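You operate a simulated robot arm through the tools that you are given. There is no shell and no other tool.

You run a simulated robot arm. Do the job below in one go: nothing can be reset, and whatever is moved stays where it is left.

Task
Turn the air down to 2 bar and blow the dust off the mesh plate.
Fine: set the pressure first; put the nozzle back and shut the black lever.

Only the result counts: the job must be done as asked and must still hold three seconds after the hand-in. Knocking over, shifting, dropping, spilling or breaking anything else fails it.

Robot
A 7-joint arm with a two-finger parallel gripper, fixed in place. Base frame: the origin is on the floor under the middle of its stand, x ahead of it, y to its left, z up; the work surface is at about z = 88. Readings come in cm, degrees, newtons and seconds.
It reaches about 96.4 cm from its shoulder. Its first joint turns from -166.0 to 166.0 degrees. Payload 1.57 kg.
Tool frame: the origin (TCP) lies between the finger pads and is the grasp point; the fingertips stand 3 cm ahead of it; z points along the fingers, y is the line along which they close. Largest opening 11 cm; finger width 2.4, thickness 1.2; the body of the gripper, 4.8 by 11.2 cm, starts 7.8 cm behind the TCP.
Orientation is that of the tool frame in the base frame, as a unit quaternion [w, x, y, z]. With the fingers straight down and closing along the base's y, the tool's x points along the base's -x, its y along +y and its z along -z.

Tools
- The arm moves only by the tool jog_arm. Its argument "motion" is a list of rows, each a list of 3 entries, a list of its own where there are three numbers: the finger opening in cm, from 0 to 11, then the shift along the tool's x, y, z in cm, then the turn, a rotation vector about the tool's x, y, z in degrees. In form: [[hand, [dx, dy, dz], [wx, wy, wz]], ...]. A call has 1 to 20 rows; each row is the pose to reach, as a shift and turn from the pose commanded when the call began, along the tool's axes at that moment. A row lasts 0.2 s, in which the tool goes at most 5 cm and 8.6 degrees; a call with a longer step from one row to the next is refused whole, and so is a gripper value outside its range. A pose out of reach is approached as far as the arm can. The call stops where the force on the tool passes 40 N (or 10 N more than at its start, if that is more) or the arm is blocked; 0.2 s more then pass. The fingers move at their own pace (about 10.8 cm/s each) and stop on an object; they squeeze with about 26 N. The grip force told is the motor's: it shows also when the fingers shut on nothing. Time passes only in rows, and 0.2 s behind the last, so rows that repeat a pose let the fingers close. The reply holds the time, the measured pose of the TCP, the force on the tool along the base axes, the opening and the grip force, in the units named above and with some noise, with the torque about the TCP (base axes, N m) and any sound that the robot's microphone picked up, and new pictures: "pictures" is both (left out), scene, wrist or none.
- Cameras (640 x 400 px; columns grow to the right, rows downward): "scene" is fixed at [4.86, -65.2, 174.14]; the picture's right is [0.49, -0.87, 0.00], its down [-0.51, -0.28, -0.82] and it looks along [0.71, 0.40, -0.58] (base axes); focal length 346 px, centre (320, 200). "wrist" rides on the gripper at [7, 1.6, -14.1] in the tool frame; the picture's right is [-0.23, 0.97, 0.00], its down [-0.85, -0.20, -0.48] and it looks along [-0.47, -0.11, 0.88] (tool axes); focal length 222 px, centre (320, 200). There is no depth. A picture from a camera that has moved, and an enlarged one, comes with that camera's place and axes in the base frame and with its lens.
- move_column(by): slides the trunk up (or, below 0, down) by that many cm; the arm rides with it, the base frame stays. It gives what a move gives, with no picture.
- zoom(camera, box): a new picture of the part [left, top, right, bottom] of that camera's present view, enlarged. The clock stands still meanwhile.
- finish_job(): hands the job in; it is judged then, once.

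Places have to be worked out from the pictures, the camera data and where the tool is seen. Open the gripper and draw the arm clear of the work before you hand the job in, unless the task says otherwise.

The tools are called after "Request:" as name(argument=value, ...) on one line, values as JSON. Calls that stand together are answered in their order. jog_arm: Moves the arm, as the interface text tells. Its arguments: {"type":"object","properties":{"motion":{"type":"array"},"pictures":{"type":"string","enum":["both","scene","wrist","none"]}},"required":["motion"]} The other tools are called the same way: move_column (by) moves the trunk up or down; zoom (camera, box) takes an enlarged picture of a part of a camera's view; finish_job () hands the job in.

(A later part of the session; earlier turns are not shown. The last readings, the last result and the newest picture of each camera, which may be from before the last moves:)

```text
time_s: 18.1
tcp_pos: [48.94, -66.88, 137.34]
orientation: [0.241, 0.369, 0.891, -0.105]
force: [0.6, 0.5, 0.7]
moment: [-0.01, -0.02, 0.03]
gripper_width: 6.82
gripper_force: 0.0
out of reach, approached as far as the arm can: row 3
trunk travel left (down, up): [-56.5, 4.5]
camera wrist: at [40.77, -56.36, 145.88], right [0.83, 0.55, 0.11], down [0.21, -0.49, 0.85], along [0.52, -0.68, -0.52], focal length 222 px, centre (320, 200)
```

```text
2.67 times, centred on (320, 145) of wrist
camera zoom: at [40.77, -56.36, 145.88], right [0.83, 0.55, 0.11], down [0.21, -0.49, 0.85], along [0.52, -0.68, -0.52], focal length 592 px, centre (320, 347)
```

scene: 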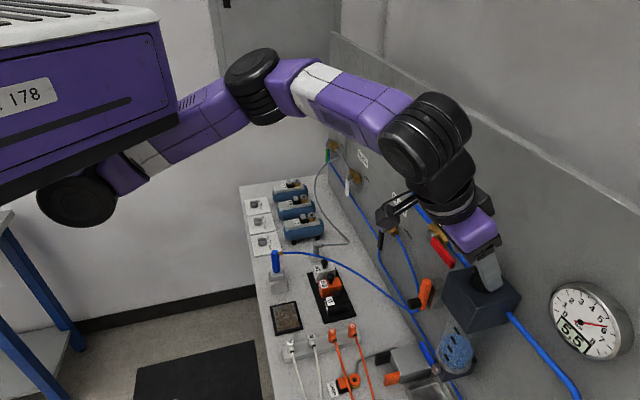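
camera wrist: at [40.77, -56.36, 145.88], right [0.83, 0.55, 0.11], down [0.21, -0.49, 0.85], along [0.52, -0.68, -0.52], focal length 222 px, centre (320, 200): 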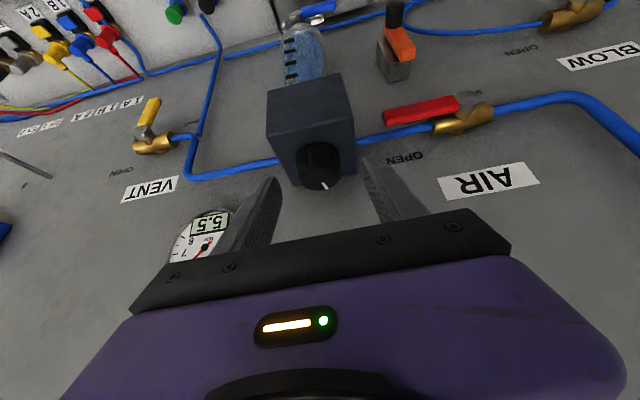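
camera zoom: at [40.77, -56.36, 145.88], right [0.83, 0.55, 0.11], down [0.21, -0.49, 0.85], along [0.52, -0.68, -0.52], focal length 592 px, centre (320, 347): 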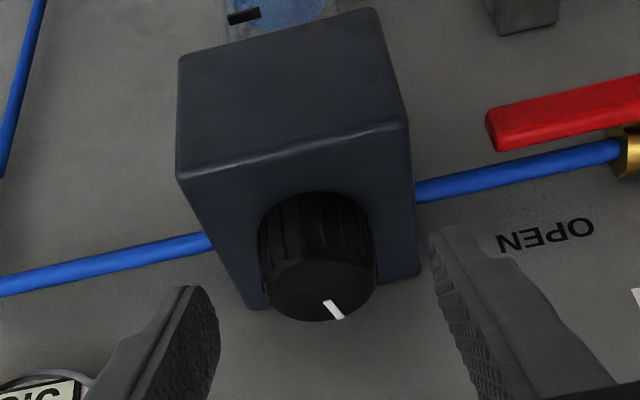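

Gauge holds 5.5 and the knob mark has moved as expected. I go down again at neutral yaw and regrasp the knob.

Request:
jog_arm(motion=[[6.8, [-0.22, -0.25, 1.2], [0, 0, 0]], [6.8, [-0.22, -0.25, 2.6], [0, 0, 0]], [6.8, [-0.22, -0.25, 3.8], [0, 0, 0]], [6.8, [-0.22, -0.25, 4.5], [0, 0, 0]], [3, [-0.22, -0.25, 4.5], [0, 0, 0]], [3, [-0.22, -0.25, 4.5], [0, 0, 0]], [3, [-0.22, -0.25, 4.5], [0, 0, 0]]], pictures="none")

Request:
zoom(camera="wrist", box=[150, 70, 450, 280])

```text
time_s: 19.7
tcp_pos: [50.47, -68.75, 133.58]
orientation: [0.243, 0.367, 0.892, -0.104]
force: [5.4, 4.7, 16.4]
moment: [0.29, -0.44, 0.05]
gripper_width: 4.16
gripper_force: 6.3
trunk travel left (down, up): [-56.5, 4.5]
```

```text
1.90 times, centred on (300, 175) of wrist
camera zoom: at [42.32, -58.28, 142.25], right [0.83, 0.55, 0.11], down [0.21, -0.48, 0.85], along [0.52, -0.68, -0.52], focal length 423 px, centre (358, 248)
```

zoom: 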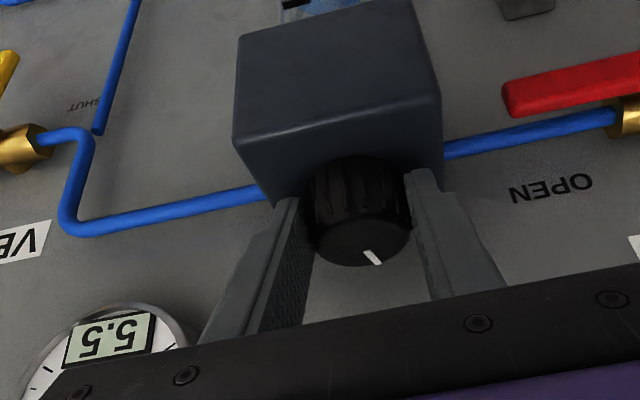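

The knob is again between the fingers. I let the grip build up and turn 10°, checking the gauge.

Request:
jog_arm(motion=[[3, [-0.1, 0.05, -0.17], [0, 0, 0]], [3, [-0.1, 0.05, -0.17], [0, 0, 0]], [3, [-0.1, -0.05, -0.17], [-2.5, 0, -4.3]], [3, [-0.1, -0.15, -0.17], [-5, 0, -8.7]], [3, [-0.1, -0.15, -0.17], [-5, 0, -8.7]]], pictures="none")

Request:
zoom(camera="wrist", box=[100, 70, 450, 300])

Request:
zoom(camera="scene", box=[420, 230, 640, 370])

```text
time_s: 20.9
tcp_pos: [50.26, -69.0, 133.94]
orientation: [0.248, 0.289, 0.921, -0.083]
force: [3.8, -4.3, 4.7]
moment: [-0.29, -0.78, -0.03]
gripper_width: 4.06
gripper_force: 44.9
trunk travel left (down, up): [-56.5, 4.5]
```

```text
1.74 times, centred on (275, 185) of wrist
camera zoom: at [40.5, -60.01, 142.31], right [0.72, 0.69, 0.11], down [0.3, -0.44, 0.85], along [0.63, -0.58, -0.52], focal length 386 px, centre (398, 226)
```

zoom: 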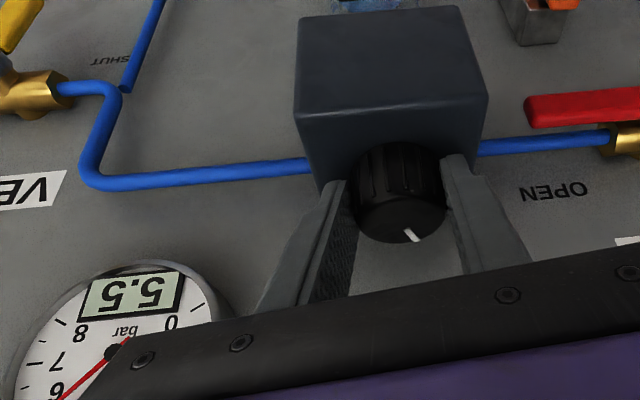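

```text
2.86 times, centred on (530, 300) of scene
camera zoom: at [4.86, -65.2, 174.14], right [0.49, -0.87, 0.0], down [-0.51, -0.28, -0.82], along [0.71, 0.4, -0.58], focal length 989 px, centre (-280, -86)
```

zoom: 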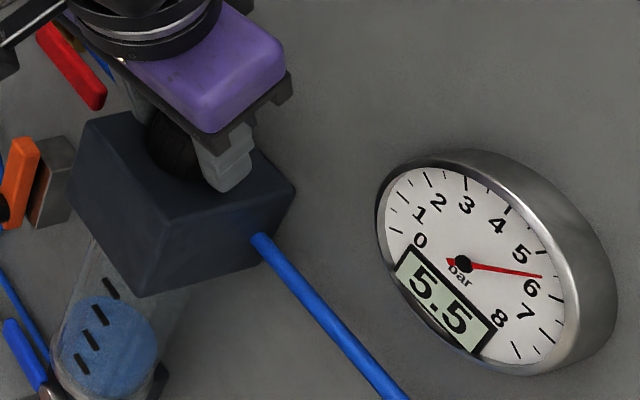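

Still 5.5, so the display moves in half-bar steps and each takes maybe 20–30°. I continue the stroke by another 33°.

Request:
jog_arm(motion=[[3, [0, -0.12, 0], [-2.75, 0, -4.76]], [3, [-0.02, -0.25, 0.01], [-5.5, 0, -9.5]], [3, [-0.04, -0.37, 0.03], [-8.25, 0, -14.3]], [3, [-0.08, -0.49, 0.05], [-11, 0, -19.05]], [3, [-0.12, -0.6, 0.07], [-13.75, 0, -23.8]], [3, [-0.18, -0.71, 0.1], [-16.5, 0, -28.6]], [3, [-0.18, -0.71, 0.1], [-16.5, 0, -28.6]]], pictures="none")

Request:
zoom(camera="scene", box=[420, 230, 640, 370])

```text
time_s: 22.5
tcp_pos: [50.03, -69.61, 133.84]
orientation: [0.259, 0.015, 0.966, -0.01]
force: [5.7, 6.2, 5.3]
moment: [0.31, 0.26, 0.08]
gripper_width: 4.06
gripper_force: 45.3
trunk travel left (down, up): [-56.5, 4.5]
```

```text
2.86 times, centred on (530, 300) of scene
camera zoom: at [4.86, -65.2, 174.14], right [0.49, -0.87, 0.0], down [-0.51, -0.28, -0.82], along [0.71, 0.4, -0.58], focal length 989 px, centre (-280, -86)
```

zoom: 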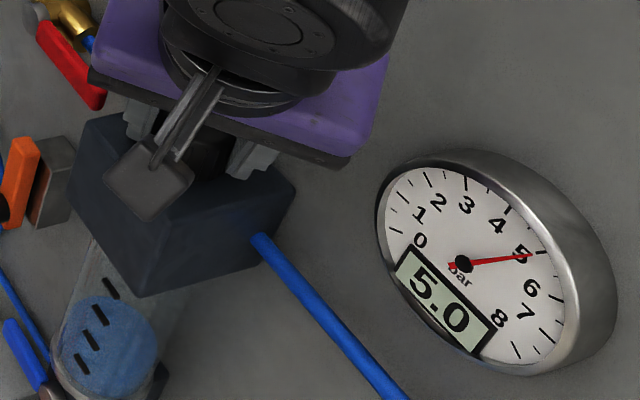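

5.0 bar after about 92° in total — roughly 30° per half bar, so about 180° more. I release, back off and swing the hand to the other side (yaw −45°) to get a long 90° stroke.

Request:
jog_arm(motion=[[6.8, [0, 0, 0], [0, 0, 0]], [6.8, [0, 0, -1], [0, 0, 0]], [6.8, [0, 0, -4], [0, 0, 0]], [6.8, [-0.03, 0.46, -3.98], [4, 0, 6.93]], [6.8, [-0.11, 0.91, -3.94], [8, 0, 13.86]], [6.8, [-0.25, 1.34, -3.86], [12, 0, 20.8]], [6.8, [-0.43, 1.75, -3.75], [16, 0, 27.7]], [6.8, [-0.67, 2.12, -3.61], [20, 0, 34.6]], [6.8, [-0.95, 2.45, -3.45], [24, 0, 41.6]], [6.8, [-1.26, 2.74, -3.27], [28, 0, 48.5]], [6.8, [-1.6, 2.97, -3.07], [32, 0, 55.4]], [6.8, [-1.97, 3.14, -2.86], [36, 0, 62.4]], [6.8, [-2.36, 3.25, -2.64], [40, 0, 69.3]], [6.8, [-2.76, 3.3, -2.41], [44, 0, 76.2]], [6.8, [-2.76, 3.3, -2.41], [44, 0, 76.2]]])

Request:
zoom(camera="scene", box=[420, 230, 640, 370])

Request:
zoom(camera="wrist", box=[180, 70, 460, 240])

```text
time_s: 25.7
tcp_pos: [51.32, -66.36, 137.24]
orientation: [0.186, 0.683, 0.681, -0.188]
force: [0.1, 0.8, 0.2]
moment: [-0.01, 0.03, -0.01]
gripper_width: 6.8
gripper_force: 0.0
trunk travel left (down, up): [-56.5, 4.5]
camera wrist: at [53.0, -53.16, 145.74], right [0.97, -0.2, 0.12], down [-0.2, -0.49, 0.85], along [-0.11, -0.85, -0.52], focal length 222 px, centre (320, 200)
```

scene: 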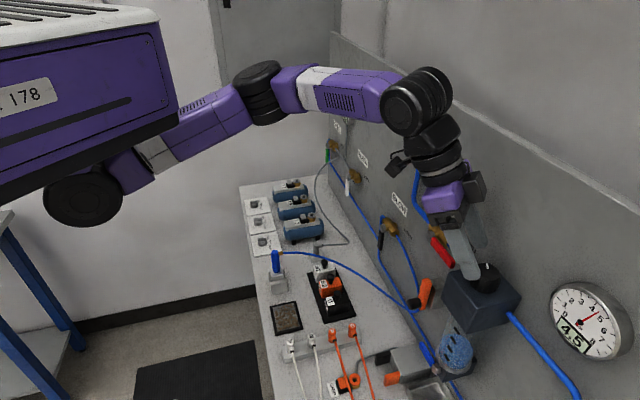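
wrist: 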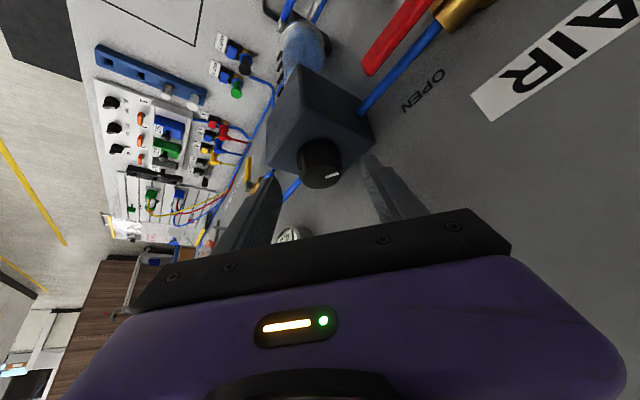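

```text
2.86 times, centred on (530, 300) of scene
camera zoom: at [4.86, -65.2, 174.14], right [0.49, -0.87, 0.0], down [-0.51, -0.28, -0.82], along [0.71, 0.4, -0.58], focal length 989 px, centre (-280, -86)
```

zoom: 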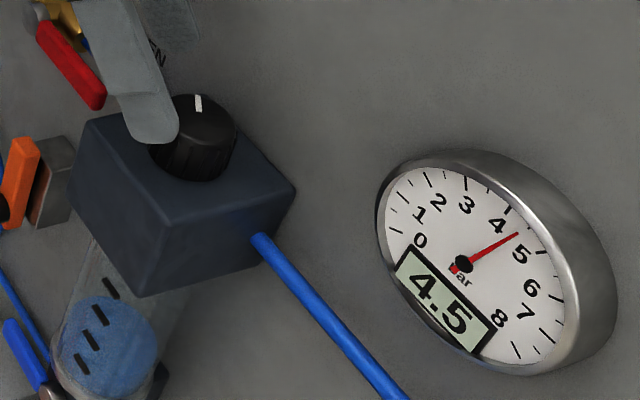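

```text
2.29 times, centred on (320, 155) of wrist
camera zoom: at [53.0, -53.16, 145.74], right [0.97, -0.2, 0.12], down [-0.2, -0.49, 0.85], along [-0.11, -0.85, -0.52], focal length 508 px, centre (320, 303)
```

zoom: 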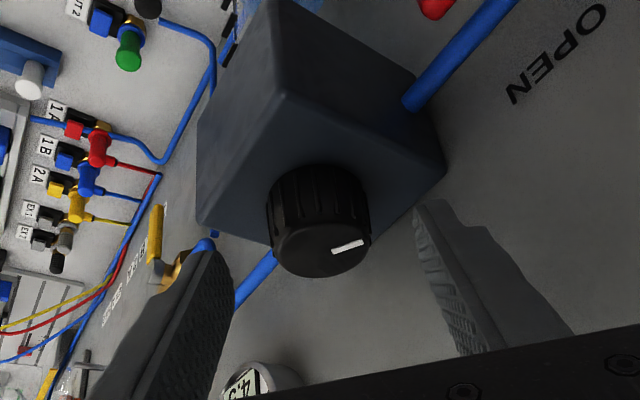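

It now reads 4.5 with the knob free (mark has turned about 100° in all). I advance again at this yaw and regrasp.

Request:
jog_arm(motion=[[6.8, [0, 0, 1.2], [0, 0, 0]], [6.8, [0, 0, 2.6], [0, 0, 0]], [6.8, [0, 0, 3.6], [0, 0, 0]], [6.8, [0, 0, 4.2], [0, 0, 0]], [3, [0, 0, 4.2], [0, 0, 0]], [3, [0, 0, 4.2], [0, 0, 0]], [3, [0, 0, 4.2], [0, 0, 0]], [3, [0, 0, 4.2], [0, 0, 0]]], pictures="none")

Request:
zoom(camera="wrist", box=[180, 70, 460, 240])

Request:
zoom(camera="scene", box=[420, 230, 640, 370])

```text
time_s: 27.5
tcp_pos: [51.25, -68.42, 133.62]
orientation: [0.188, 0.682, 0.682, -0.187]
force: [-3.3, 2.6, 11.5]
moment: [0.04, 0.03, -0.06]
gripper_width: 4.08
gripper_force: 45.0
trunk travel left (down, up): [-56.5, 4.5]
```

```text
2.29 times, centred on (320, 155) of wrist
camera zoom: at [52.9, -55.24, 142.21], right [0.97, -0.2, 0.12], down [-0.2, -0.49, 0.85], along [-0.11, -0.85, -0.52], focal length 508 px, centre (320, 303)
```

zoom: 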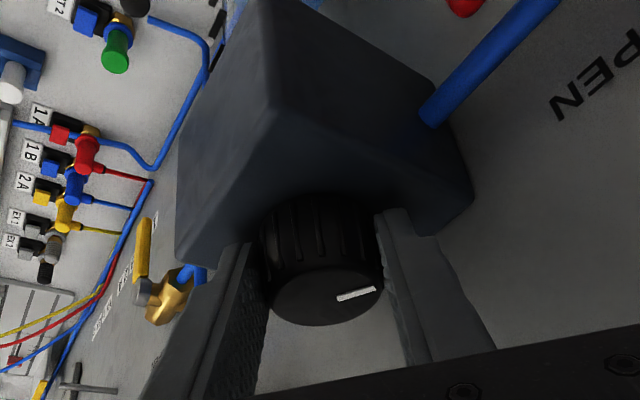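

```text
2.86 times, centred on (530, 300) of scene
camera zoom: at [4.86, -65.2, 174.14], right [0.49, -0.87, 0.0], down [-0.51, -0.28, -0.82], along [0.71, 0.4, -0.58], focal length 989 px, centre (-280, -86)
```

zoom: 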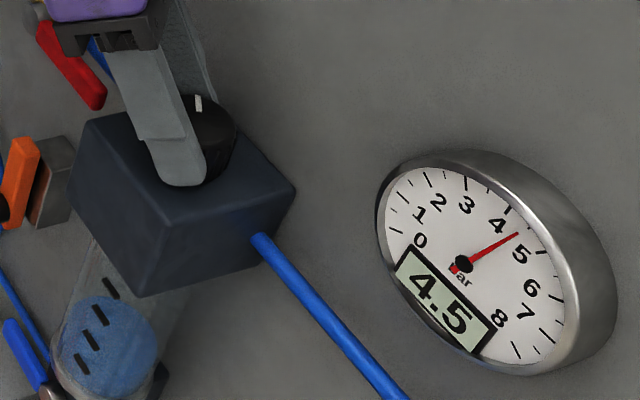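

Firm grip at 4.5 bar. I turn 40° in this stroke and read the gauge.

Request:
jog_arm(motion=[[3, [0, -0.12, 0], [-2.86, 0, -4.95]], [3, [-0.02, -0.24, 0.01], [-5.7, 0, -9.9]], [3, [-0.05, -0.35, 0.03], [-8.6, 0, -14.85]], [3, [-0.08, -0.47, 0.05], [-11.4, 0, -19.8]], [3, [-0.13, -0.57, 0.07], [-14.3, 0, -24.75]], [3, [-0.18, -0.67, 0.1], [-17.1, 0, -29.7]], [3, [-0.24, -0.77, 0.14], [-20, 0, -34.6]], [3, [-0.24, -0.77, 0.14], [-20, 0, -34.6]]], pictures="none")

Request:
zoom(camera="scene", box=[420, 230, 640, 370])

```text
time_s: 29.3
tcp_pos: [50.54, -68.8, 133.76]
orientation: [0.238, 0.407, 0.875, -0.115]
force: [-4.6, 2.5, 19.6]
moment: [-0.14, -0.36, 0.06]
gripper_width: 4.05
gripper_force: 44.7
trunk travel left (down, up): [-56.5, 4.5]
```

```text
2.86 times, centred on (530, 300) of scene
camera zoom: at [4.86, -65.2, 174.14], right [0.49, -0.87, 0.0], down [-0.51, -0.28, -0.82], along [0.71, 0.4, -0.58], focal length 989 px, centre (-280, -86)
```

zoom: 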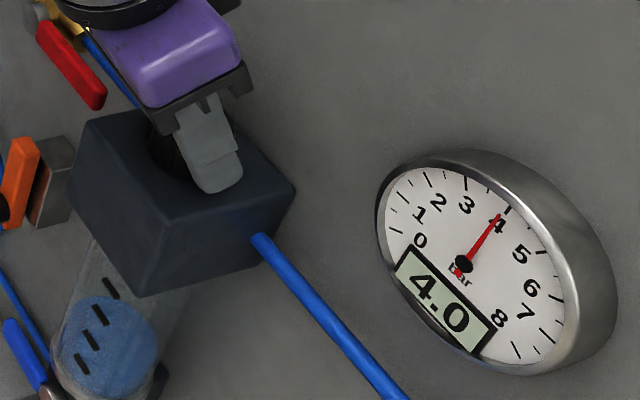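

4.0 bar. I ease the vertical load a little and turn another 40°.

Request:
jog_arm(motion=[[3, [-0.1, -0.02, -0.17], [0, 0, 0]], [3, [-0.1, -0.12, -0.17], [-2.86, 0, -4.95]], [3, [-0.12, -0.24, -0.16], [-5.7, 0, -9.9]], [3, [-0.15, -0.35, -0.14], [-8.6, 0, -14.85]], [3, [-0.18, -0.47, -0.12], [-11.4, 0, -19.8]], [3, [-0.23, -0.57, -0.1], [-14.3, 0, -24.75]], [3, [-0.28, -0.67, -0.07], [-17.1, 0, -29.7]], [3, [-0.34, -0.77, -0.03], [-20, 0, -34.6]], [3, [-0.34, -0.77, -0.03], [-20, 0, -34.6]]], pictures="none")

Request:
zoom(camera="scene", box=[420, 230, 640, 370])

```text
time_s: 31.3
tcp_pos: [50.17, -69.27, 133.72]
orientation: [0.258, 0.082, 0.962, -0.027]
force: [-3.6, 3.3, -2.7]
moment: [-0.1, 0.15, 0.03]
gripper_width: 4.05
gripper_force: 45.0
trunk travel left (down, up): [-56.5, 4.5]
```

```text
2.86 times, centred on (530, 300) of scene
camera zoom: at [4.86, -65.2, 174.14], right [0.49, -0.87, 0.0], down [-0.51, -0.28, -0.82], along [0.71, 0.4, -0.58], focal length 989 px, centre (-280, -86)
```

zoom: 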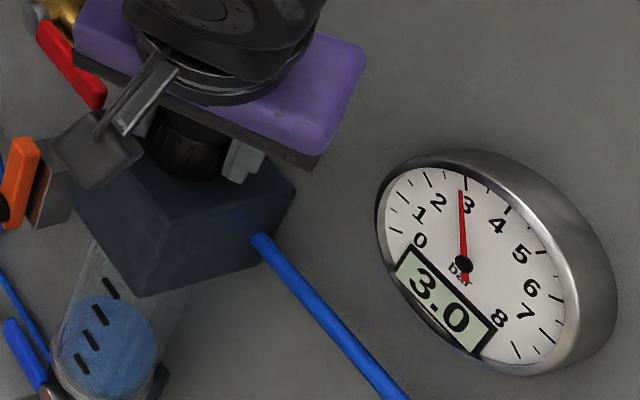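

3.0 bar now. Two half-bar steps remain; I turn 9° more (near the reach limit) and check.

Request:
jog_arm(motion=[[3, [0, -0.1, 0], [-2.25, 0, -3.9]], [3, [-0.01, -0.19, 0.01], [-4.5, 0, -7.8]], [3, [-0.01, -0.19, 0.01], [-4.5, 0, -7.8]], [3, [-0.01, -0.19, 0.01], [-4.5, 0, -7.8]]], pictures="none")

Request:
zoom(camera="scene", box=[420, 230, 640, 370])

```text
time_s: 32.3
tcp_pos: [50.23, -69.52, 133.71]
orientation: [0.258, 0.008, 0.966, -0.008]
force: [-3.0, 7.3, -5.8]
moment: [0.27, 0.34, 0.1]
gripper_width: 4.06
gripper_force: 45.2
trunk travel left (down, up): [-56.5, 4.5]
```

```text
2.86 times, centred on (530, 300) of scene
camera zoom: at [4.86, -65.2, 174.14], right [0.49, -0.87, 0.0], down [-0.51, -0.28, -0.82], along [0.71, 0.4, -0.58], focal length 989 px, centre (-280, -86)
```

zoom: 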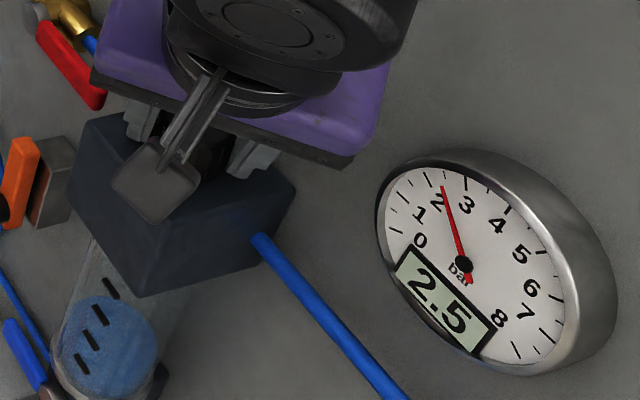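

2.5 bar. One more step remains; I release, back off and swing back to neutral yaw, then check the gauge before the last bit.

Request:
jog_arm(motion=[[6.8, [0, 0, 0], [0, 0, 0]], [6.8, [0, 0, -1], [0, 0, 0]], [6.8, [0, 0, -4], [0, 0, 0]], [6.8, [-0.03, 0.46, -3.98], [4, 0, 6.93]], [6.8, [-0.11, 0.91, -3.94], [8, 0, 13.86]], [6.8, [-0.25, 1.34, -3.86], [12, 0, 20.8]], [6.8, [-0.43, 1.75, -3.75], [16, 0, 27.7]], [6.8, [-0.67, 2.12, -3.61], [20, 0, 34.6]], [6.8, [-0.84, 2.33, -3.52], [22.5, 0, 39]], [6.8, [-0.84, 2.33, -3.52], [22.5, 0, 39]]])

Request:
zoom(camera="scene", box=[420, 230, 640, 370])

Request:
zoom(camera="wrist", box=[180, 70, 460, 240])

```text
time_s: 34.5
tcp_pos: [49.14, -67.34, 137.2]
orientation: [0.241, 0.377, 0.888, -0.106]
force: [0.2, -0.4, -0.4]
moment: [0.01, 0.0, -0.01]
gripper_width: 6.81
gripper_force: 0.0
trunk travel left (down, up): [-56.5, 4.5]
camera wrist: at [41.26, -56.57, 145.79], right [0.84, 0.53, 0.11], down [0.2, -0.49, 0.85], along [0.51, -0.69, -0.52], focal length 222 px, centre (320, 200)
```

scene: 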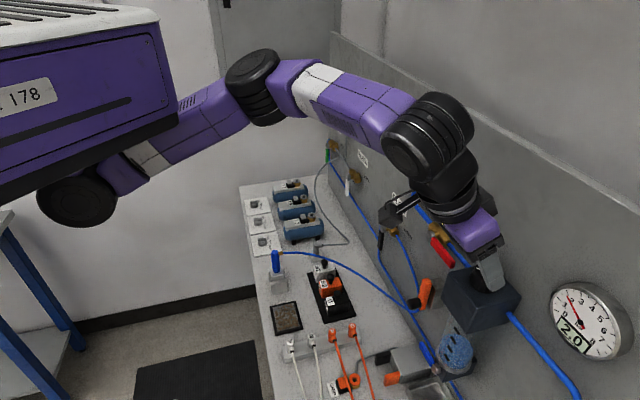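
wrist: 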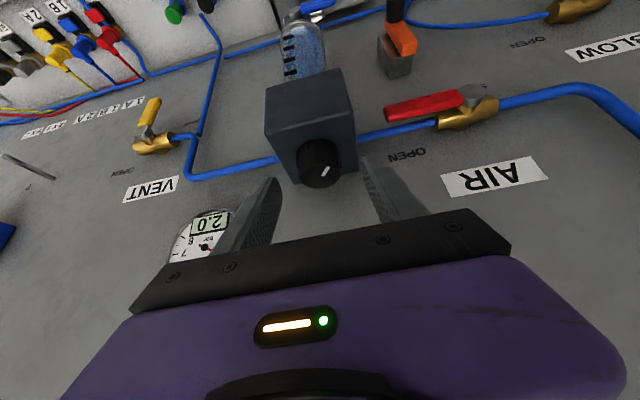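

```text
2.86 times, centred on (530, 300) of scene
camera zoom: at [4.86, -65.2, 174.14], right [0.49, -0.87, 0.0], down [-0.51, -0.28, -0.82], along [0.71, 0.4, -0.58], focal length 989 px, centre (-280, -86)
```

zoom: 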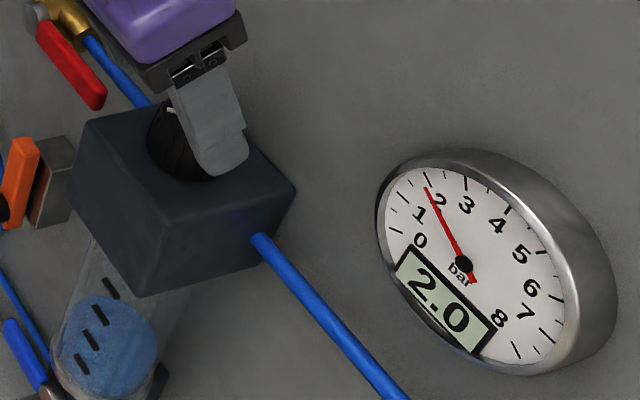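

```text
2.29 times, centred on (320, 155) of wrist
camera zoom: at [41.26, -56.57, 145.79], right [0.84, 0.53, 0.11], down [0.2, -0.49, 0.85], along [0.51, -0.69, -0.52], focal length 508 px, centre (320, 303)
```

zoom: 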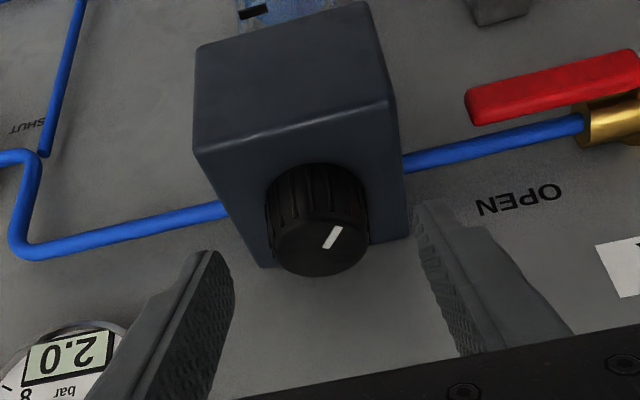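

The gauge settled at 2.0 with the knob released. Next the BLOW lever (stem at about [77.8, -44.2, 111.9], lever hanging down ~6 cm): I back away from the panel and travel there, tilting the hand to 60° so that it points more at the panel.

Request:
jog_arm(motion=[[6.8, [1.2, 0, -3], [0, 0, 0]], [6.8, [3.8, -0.1, -5], [0, 0, 0]], [6.8, [6.6, -0.18, -6.5], [0, 0, 0]], [6.8, [9.3, -0.24, -7.8], [0, 0, 0]], [6.8, [10.27, 3.13, -6.37], [0, -2.7, 0]], [6.8, [11.23, 6.49, -4.94], [0, -5.5, 0]], [6.8, [12.19, 9.85, -3.5], [0, -8.2, 0]], [6.8, [13.15, 13.2, -2.07], [0, -10.9, 0]], [6.8, [14.11, 16.6, -0.64], [0, -13.6, 0]], [6.8, [15.08, 19.95, 0.8], [0, -16.4, 0]], [6.8, [16.04, 23.3, 2.23], [0, -19.1, 0]], [6.8, [17, 26.7, 3.66], [0, -21.8, 0]], [6.8, [17.96, 30, 5.1], [0, -24.5, 0]], [6.8, [18.92, 33.4, 6.5], [0, -27.3, 0]], [6.8, [19.88, 36.8, 7.96], [0, -30, 0]], [6.8, [19.88, 36.8, 7.96], [0, -30, 0]]])

Request:
zoom(camera="scene", box=[420, 230, 640, 370])

```text
time_s: 37.9
tcp_pos: [66.64, -32.47, 119.96]
orientation: [0.462, 0.336, 0.796, -0.199]
force: [-0.6, -0.1, -0.6]
moment: [-0.04, 0.03, -0.01]
gripper_width: 6.81
gripper_force: 0.1
out of reach, approached as far as the arm can: row 14, 15, 16
trunk travel left (down, up): [-56.5, 4.5]
camera wrist: at [57.03, -20.09, 120.79], right [0.78, 0.6, 0.19], down [-0.14, -0.14, 0.98], along [0.61, -0.79, -0.03], focal length 222 px, centre (320, 200)
```

scene: 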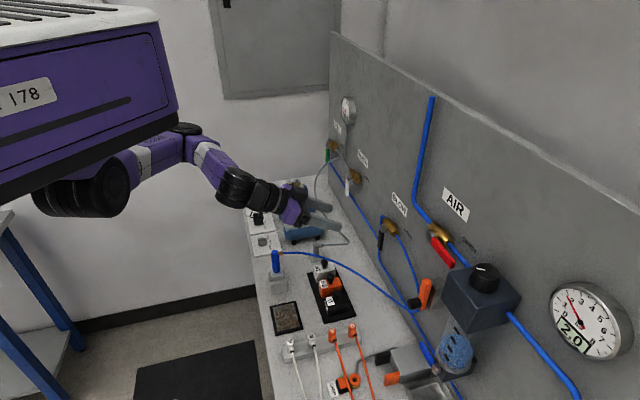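
wrist: 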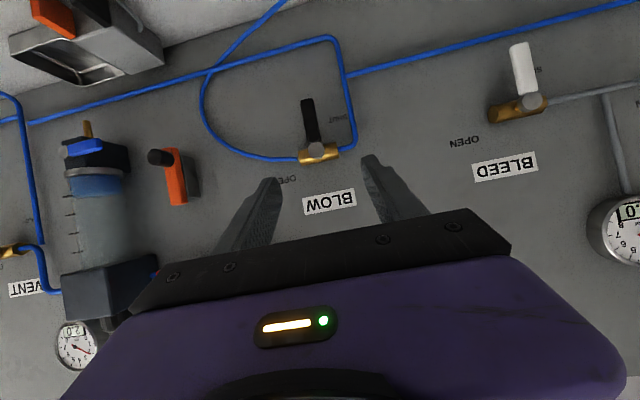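

```text
2.86 times, centred on (530, 300) of scene
camera zoom: at [4.86, -65.2, 174.14], right [0.49, -0.87, 0.0], down [-0.51, -0.28, -0.82], along [0.71, 0.4, -0.58], focal length 989 px, centre (-280, -86)
```

zoom: 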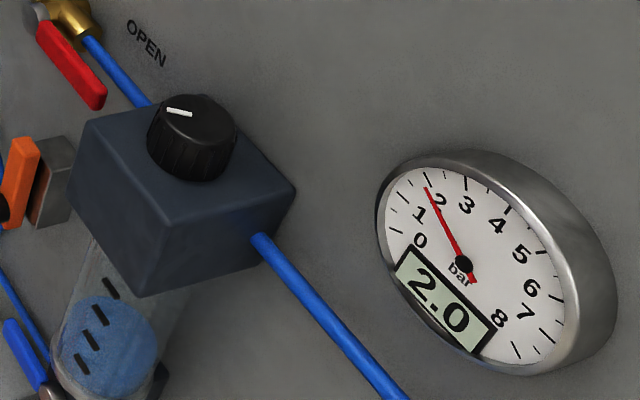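

Pressure holds at 2.0 and the view of the BLOW valve is good. I zoom in to locate stem and lever precisely.

Request:
zoom(camera="wrist", box=[250, 80, 390, 200])

Request:
zoom(camera="scene", box=[350, 190, 430, 260])

```text
3.33 times, centred on (320, 140) of wrist
camera zoom: at [57.03, -20.09, 120.79], right [0.78, 0.6, 0.19], down [-0.14, -0.14, 0.98], along [0.61, -0.79, -0.03], focal length 740 px, centre (320, 400)
```

zoom: 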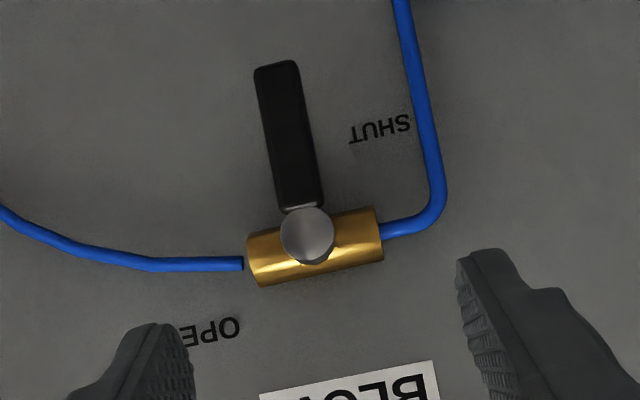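

```text
5.71 times, centred on (390, 225) of scene
camera zoom: at [4.86, -65.2, 174.14], right [0.49, -0.87, 0.0], down [-0.51, -0.28, -0.82], along [0.71, 0.4, -0.58], focal length 1978 px, centre (-80, 57)
```

zoom: 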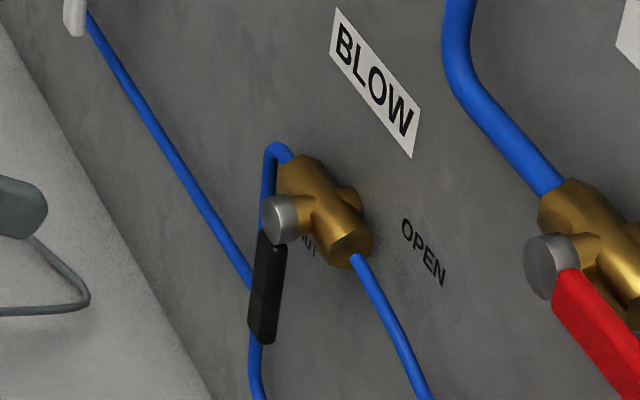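

Stem is at e1≈23.0, z≈112.7 (n≈-85.6) and the lever reaches down to z≈105. I close the fingers and move to a pre-contact point on the far side of the lever, still off the panel.

Request:
jog_arm(motion=[[0, [1.25, 0.66, 2.5], [0, 0, 0]], [0, [2.5, 1.32, 5], [0, 0, 0]], [0, [3.75, 1.98, 7.5], [0, 0, 0]], [0, [5, 2.64, 10], [0, 0, 0]], [0, [6.26, 3.3, 12.58], [0, 0, 0]], [0, [6.26, 3.3, 12.58], [0, 0, 0]]])

Request:
zoom(camera="wrist", box=[220, 60, 420, 220])

Request:
zoom(camera="scene", box=[310, 180, 450, 310])

```text
time_s: 39.3
tcp_pos: [74.76, -31.32, 111.02]
orientation: [0.461, 0.336, 0.796, -0.2]
force: [0.0, -0.4, 0.1]
moment: [-0.01, 0.0, 0.06]
gripper_width: 0.0
gripper_force: 21.5
out of reach, approached as far as the arm can: row 1, 2, 3, 4, 5, 6
trunk travel left (down, up): [-56.5, 4.5]
camera wrist: at [64.86, -18.96, 111.86], right [0.78, 0.6, 0.19], down [-0.13, -0.14, 0.98], along [0.61, -0.79, -0.03], focal length 222 px, centre (320, 200)
```

scene: 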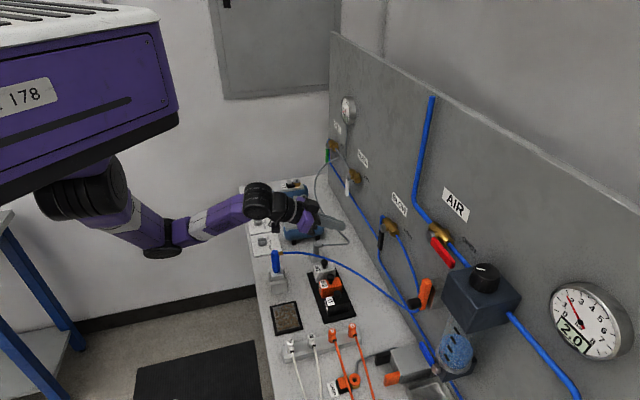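
wrist: 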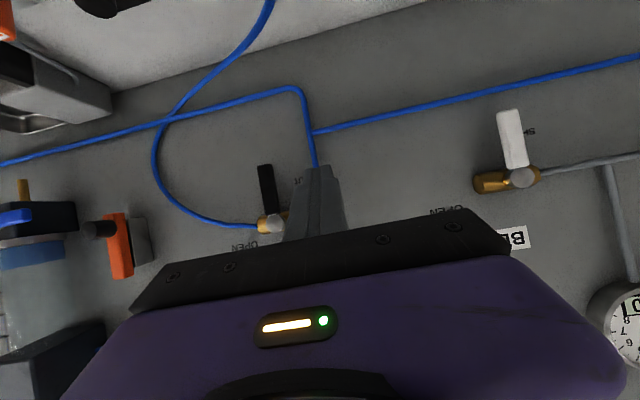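

```text
2.50 times, centred on (320, 140) of wrist
camera zoom: at [64.86, -18.96, 111.86], right [0.78, 0.6, 0.19], down [-0.13, -0.14, 0.98], along [0.61, -0.79, -0.03], focal length 555 px, centre (320, 350)
```

zoom: 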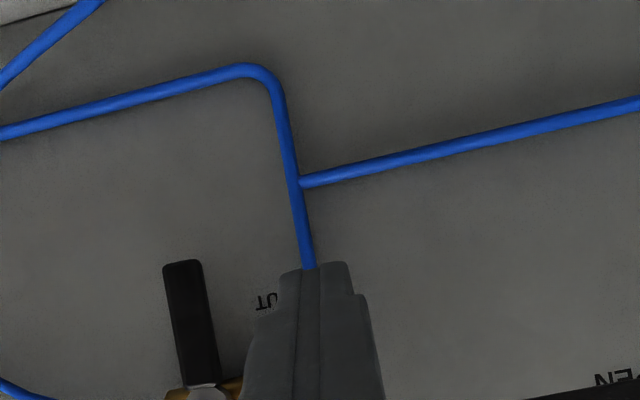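

```text
3.08 times, centred on (380, 245) of scene
camera zoom: at [4.86, -65.2, 174.14], right [0.49, -0.87, 0.0], down [-0.51, -0.28, -0.82], along [0.71, 0.4, -0.58], focal length 1065 px, centre (135, 62)
```

zoom: 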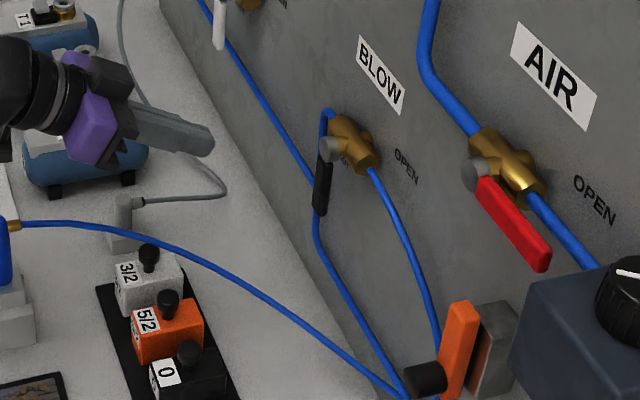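

The pose was out of reach (the elbow has folded below the wrist). I look at the arm's posture before choosing how to approach.

Request:
zoom(camera="scene", box=[0, 100, 360, 325])

```text
1.78 times, centred on (180, 212) of scene
camera zoom: at [4.86, -65.2, 174.14], right [0.49, -0.87, 0.0], down [-0.51, -0.28, -0.82], along [0.71, 0.4, -0.58], focal length 615 px, centre (569, 178)
```

zoom: 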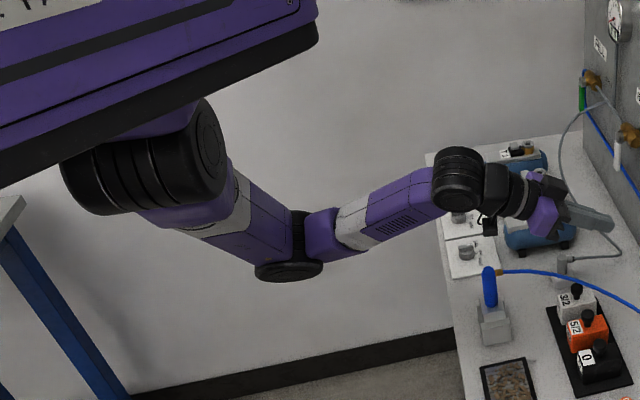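

The elbow has folded under, at a joint limit. I go back up and out first, then will lower the trunk so that the shoulder is level with the lever and re-approach with a better posture.

Request:
jog_arm(motion=[[0, [-2.1, -0.7, -3], [0, 0, 0]], [0, [-4.2, -1.4, -6], [0, 0, 0]], [0, [-6.3, -2, -9], [0, 0, 0]], [0, [-8.4, -2.7, -12], [0, 0, 0]], [0, [-10.58, -3.42, -15.1], [0, 0, 0]], [0, [-10.58, -3.42, -15.1], [0, 0, 0]]])

```text
time_s: 40.7
tcp_pos: [69.77, -29.95, 127.92]
orientation: [0.461, 0.337, 0.796, -0.2]
force: [-0.3, -0.1, 0.8]
moment: [-0.01, 0.0, -0.01]
gripper_width: 0.01
gripper_force: 21.5
out of reach, approached as far as the arm can: row 4, 5, 6
trunk travel left (down, up): [-56.5, 4.5]
camera wrist: at [59.98, -17.44, 128.89], right [0.78, 0.6, 0.19], down [-0.13, -0.14, 0.98], along [0.61, -0.79, -0.03], focal length 222 px, centre (320, 200)
```

scene: 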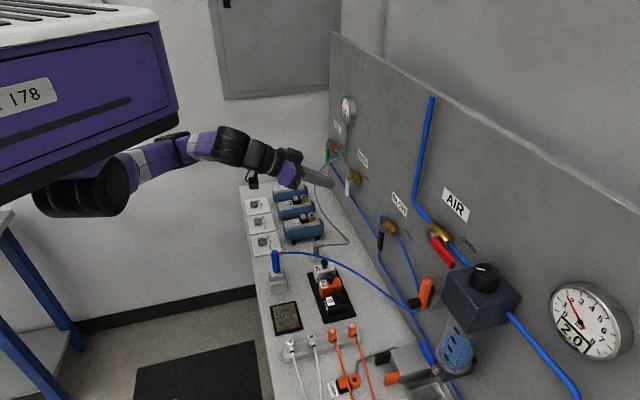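
wrist: 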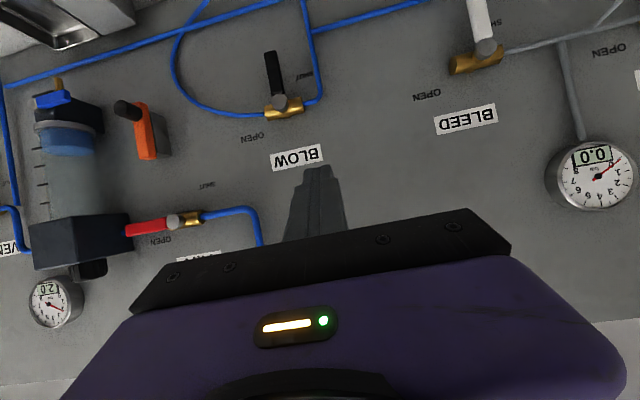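

So the hand is simply too close to the shoulder for the elbow to fold. A steeper hand (45°) keeps the wrist farther out; I change the tilt to 45° while moving outward.

Request:
jog_arm(motion=[[0, [0.3, -0.5, 1.5], [0, 3, 0]], [0, [0.6, -1.1, 3], [0, 6, 0]], [0, [0.9, -1.6, 4.5], [0, 9, 0]], [0, [1.2, -2.2, 6], [0, 12, 0]], [0, [1.55, -2.7, 7.4], [0, 15, 0]], [0, [1.55, -2.7, 7.4], [0, 15, 0]]])

```text
time_s: 42.1
tcp_pos: [71.83, -36.0, 123.06]
orientation: [0.354, 0.36, 0.85, -0.154]
force: [0.6, -0.3, -0.5]
moment: [-0.01, -0.06, 0.0]
gripper_width: 0.0
gripper_force: 21.3
trunk travel left (down, up): [-56.5, 4.5]
camera wrist: at [62.58, -24.02, 127.89], right [0.81, 0.56, 0.15], down [0.04, -0.32, 0.95], along [0.58, -0.76, -0.28], focal length 222 px, centre (320, 200)
```

scene: 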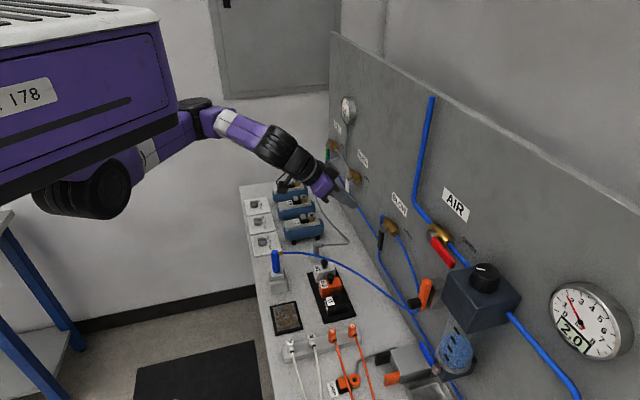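
wrist: 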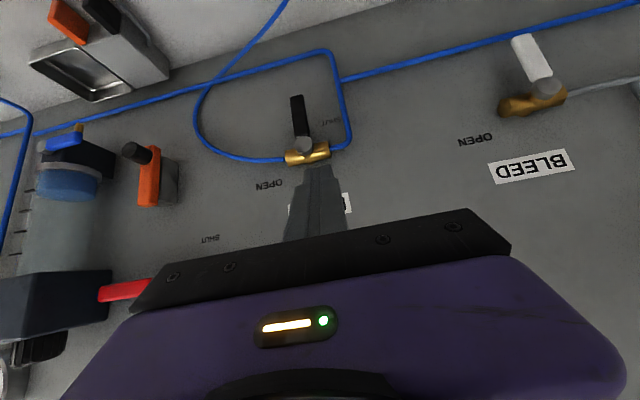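

That posture works. Now I move to the pre-contact point beside the lever (far side), 6 cm off its plane.

Request:
jog_arm(motion=[[0, [1.84, 0.41, 2.3], [0, 0, 0]], [0, [3.67, 0.82, 4.6], [0, 0, 0]], [0, [5.5, 1.24, 6.9], [0, 0, 0]], [0, [7.34, 1.65, 9.2], [0, 0, 0]], [0, [9.18, 2.06, 11.49], [0, 0, 0]], [0, [9.18, 2.06, 11.49], [0, 0, 0]]])

Request:
zoom(camera="wrist", box=[220, 60, 420, 220])

Request:
zoom(camera="scene", box=[310, 180, 450, 310])

```text
time_s: 43.5
tcp_pos: [74.31, -35.94, 108.36]
orientation: [0.354, 0.36, 0.849, -0.155]
force: [-0.1, 1.0, 0.9]
moment: [-0.01, 0.0, 0.0]
gripper_width: 0.01
gripper_force: 21.4
trunk travel left (down, up): [-56.5, 4.5]
camera wrist: at [65.16, -23.94, 113.28], right [0.81, 0.56, 0.15], down [0.04, -0.32, 0.95], along [0.58, -0.76, -0.28], focal length 222 px, centre (320, 200)
```

scene: 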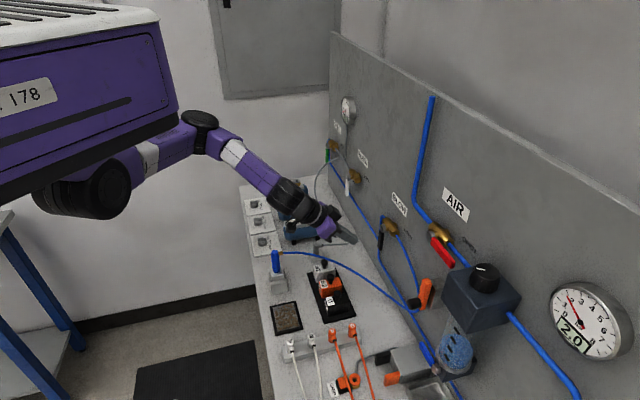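
wrist: 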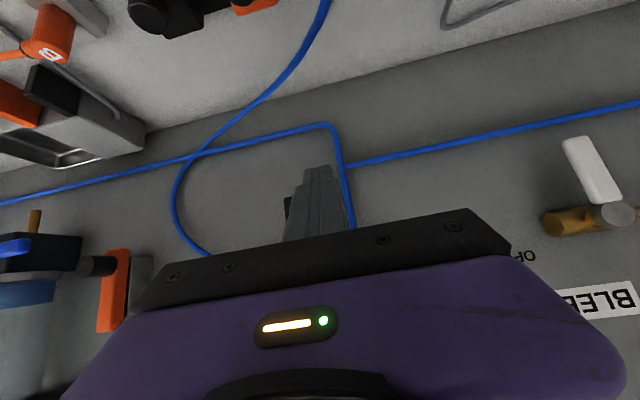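

```text
2.50 times, centred on (320, 140) of wrist
camera zoom: at [65.16, -23.94, 113.28], right [0.81, 0.56, 0.15], down [0.04, -0.32, 0.95], along [0.58, -0.76, -0.28], focal length 555 px, centre (320, 350)
```

zoom: 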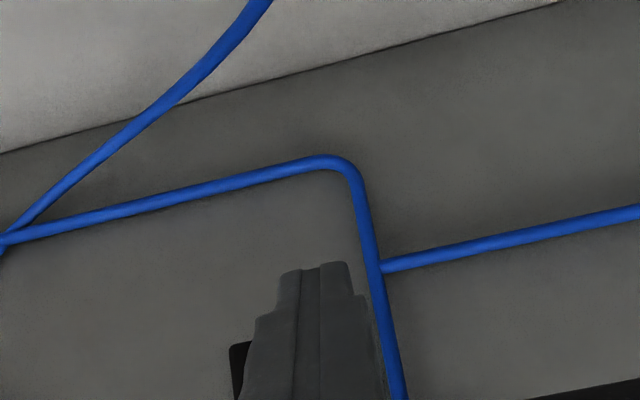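

```text
3.08 times, centred on (380, 245) of scene
camera zoom: at [4.86, -65.2, 174.14], right [0.49, -0.87, 0.0], down [-0.51, -0.28, -0.82], along [0.71, 0.4, -0.58], focal length 1065 px, centre (135, 62)
```

zoom: 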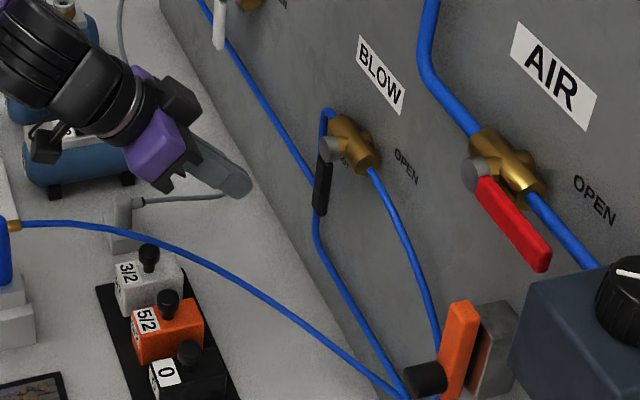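

Position agrees; the lever is just to the left of the closed fingers. I move in toward the panel beside the lever.

Request:
jog_arm(motion=[[0, [-1.2, 0.03, 1.2], [0, 0, 0]], [0, [-2.4, 0.06, 2.4], [0, 0, 0]], [0, [-3.5, 0.09, 3.5], [0, 0, 0]], [0, [-4.5, 0.12, 4.57], [0, 0, 0]], [0, [-4.5, 0.12, 4.57], [0, 0, 0]]])

Request:
zoom(camera="wrist", box=[220, 60, 420, 220])

Request:
zoom(camera="scene", box=[310, 180, 450, 310])

```text
time_s: 44.7
tcp_pos: [78.87, -40.42, 108.49]
orientation: [0.354, 0.36, 0.849, -0.154]
force: [0.6, -0.4, 0.1]
moment: [0.01, 0.0, -0.04]
gripper_width: 0.0
gripper_force: 21.6
trunk travel left (down, up): [-56.5, 4.5]
camera wrist: at [69.67, -28.52, 113.31], right [0.81, 0.56, 0.15], down [0.04, -0.32, 0.95], along [0.58, -0.76, -0.28], focal length 222 px, centre (320, 200)
```

scene: 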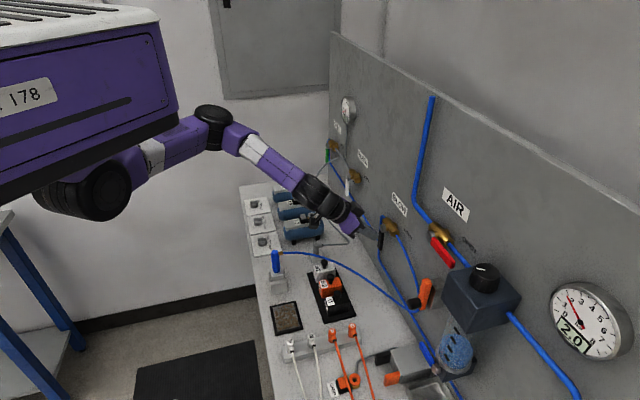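
wrist: 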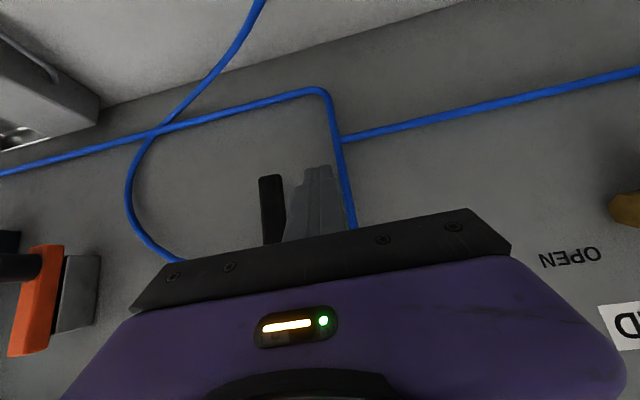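

```text
2.50 times, centred on (320, 140) of wrist
camera zoom: at [69.67, -28.52, 113.31], right [0.81, 0.56, 0.15], down [0.04, -0.32, 0.95], along [0.58, -0.76, -0.28], focal length 555 px, centre (320, 350)
```

zoom: 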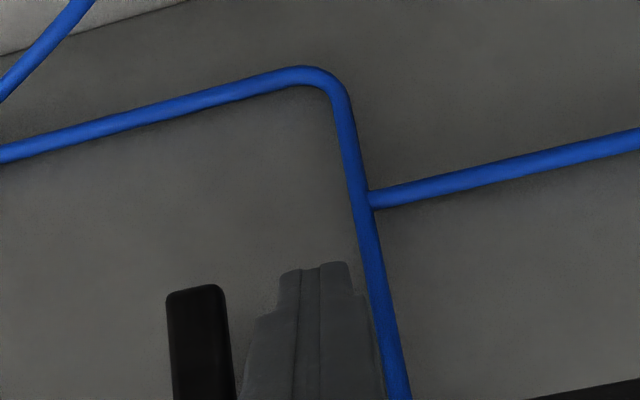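

```text
3.08 times, centred on (380, 245) of scene
camera zoom: at [4.86, -65.2, 174.14], right [0.49, -0.87, 0.0], down [-0.51, -0.28, -0.82], along [0.71, 0.4, -0.58], focal length 1065 px, centre (135, 62)
```

zoom: 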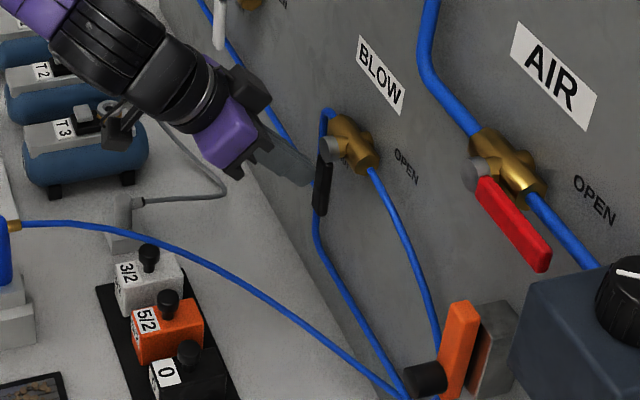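

The fingers are beside the lever. I now sweep along an arc around the stem, pushing the lever from SHUT (down) toward OPEN (to the right, −e1), ending with the fingers under it.

Request:
jog_arm(motion=[[0, [0.07, -1.63, 0.11], [0, 0, 0]], [0, [0.28, -2.83, 0.35], [0, 0, 0]], [0, [0.43, -3.73, 0.52], [0, 0, 0]], [0, [0.48, -4.83, 0.59], [0, 0, 0]], [0, [0.33, -5.93, 0.47], [0, 0, 0]], [0, [0.03, -7.03, 0.21], [0, 0, 0]], [0, [-0.5, -8.07, -0.29], [0, 0, 0]], [0, [-1.26, -8.94, -1.02], [0, 0, 0]]])

Request:
zoom(camera="wrist", box=[200, 60, 420, 220])

Request:
zoom(camera="scene", box=[310, 180, 450, 310])

```text
time_s: 46.5
tcp_pos: [72.52, -46.71, 110.18]
orientation: [0.355, 0.36, 0.849, -0.155]
force: [-0.3, 1.6, -1.0]
moment: [0.01, 0.02, -0.02]
gripper_width: 0.02
gripper_force: 21.9
trunk travel left (down, up): [-56.5, 4.5]
camera wrist: at [63.38, -34.82, 114.98], right [0.81, 0.56, 0.15], down [0.04, -0.32, 0.95], along [0.58, -0.76, -0.28], focal length 222 px, centre (320, 200)
```

scene: 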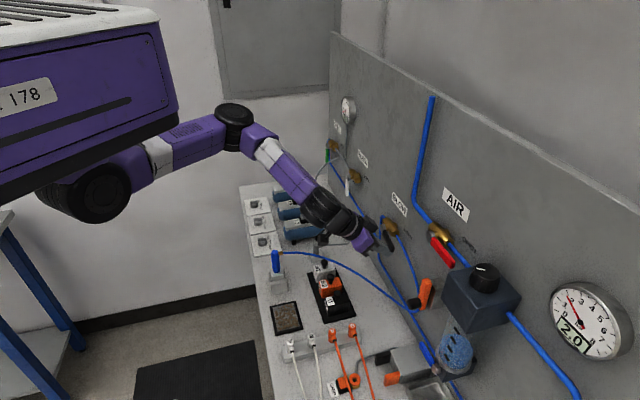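
wrist: 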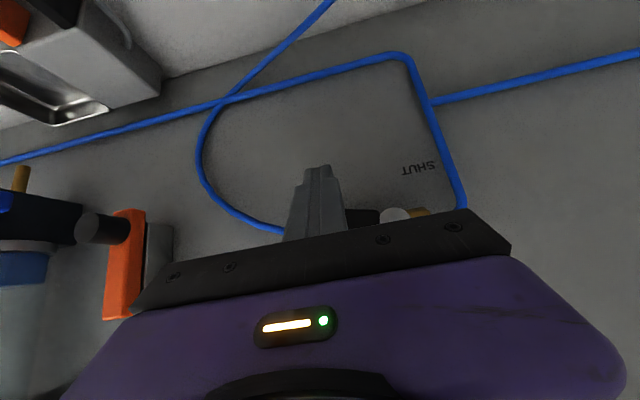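

```text
2.50 times, centred on (310, 140) of wrist
camera zoom: at [63.38, -34.82, 114.98], right [0.81, 0.56, 0.15], down [0.04, -0.32, 0.95], along [0.58, -0.76, -0.28], focal length 555 px, centre (345, 350)
```

zoom: 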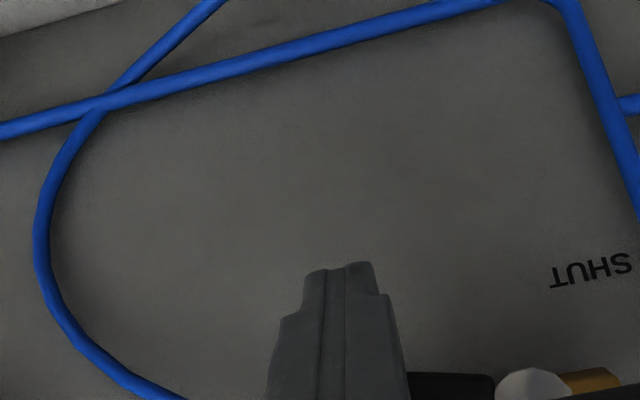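

```text
3.08 times, centred on (380, 245) of scene
camera zoom: at [4.86, -65.2, 174.14], right [0.49, -0.87, 0.0], down [-0.51, -0.28, -0.82], along [0.71, 0.4, -0.58], focal length 1065 px, centre (135, 62)
```

zoom: 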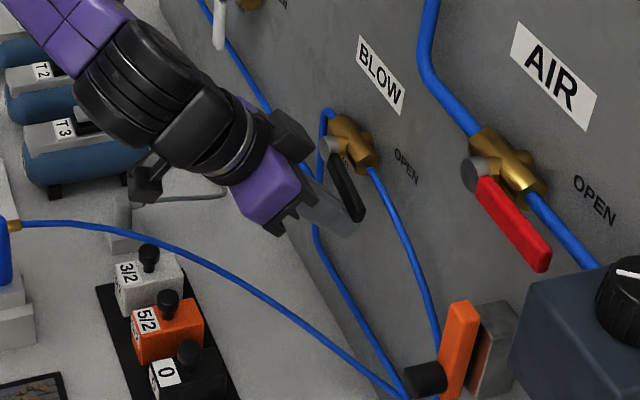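

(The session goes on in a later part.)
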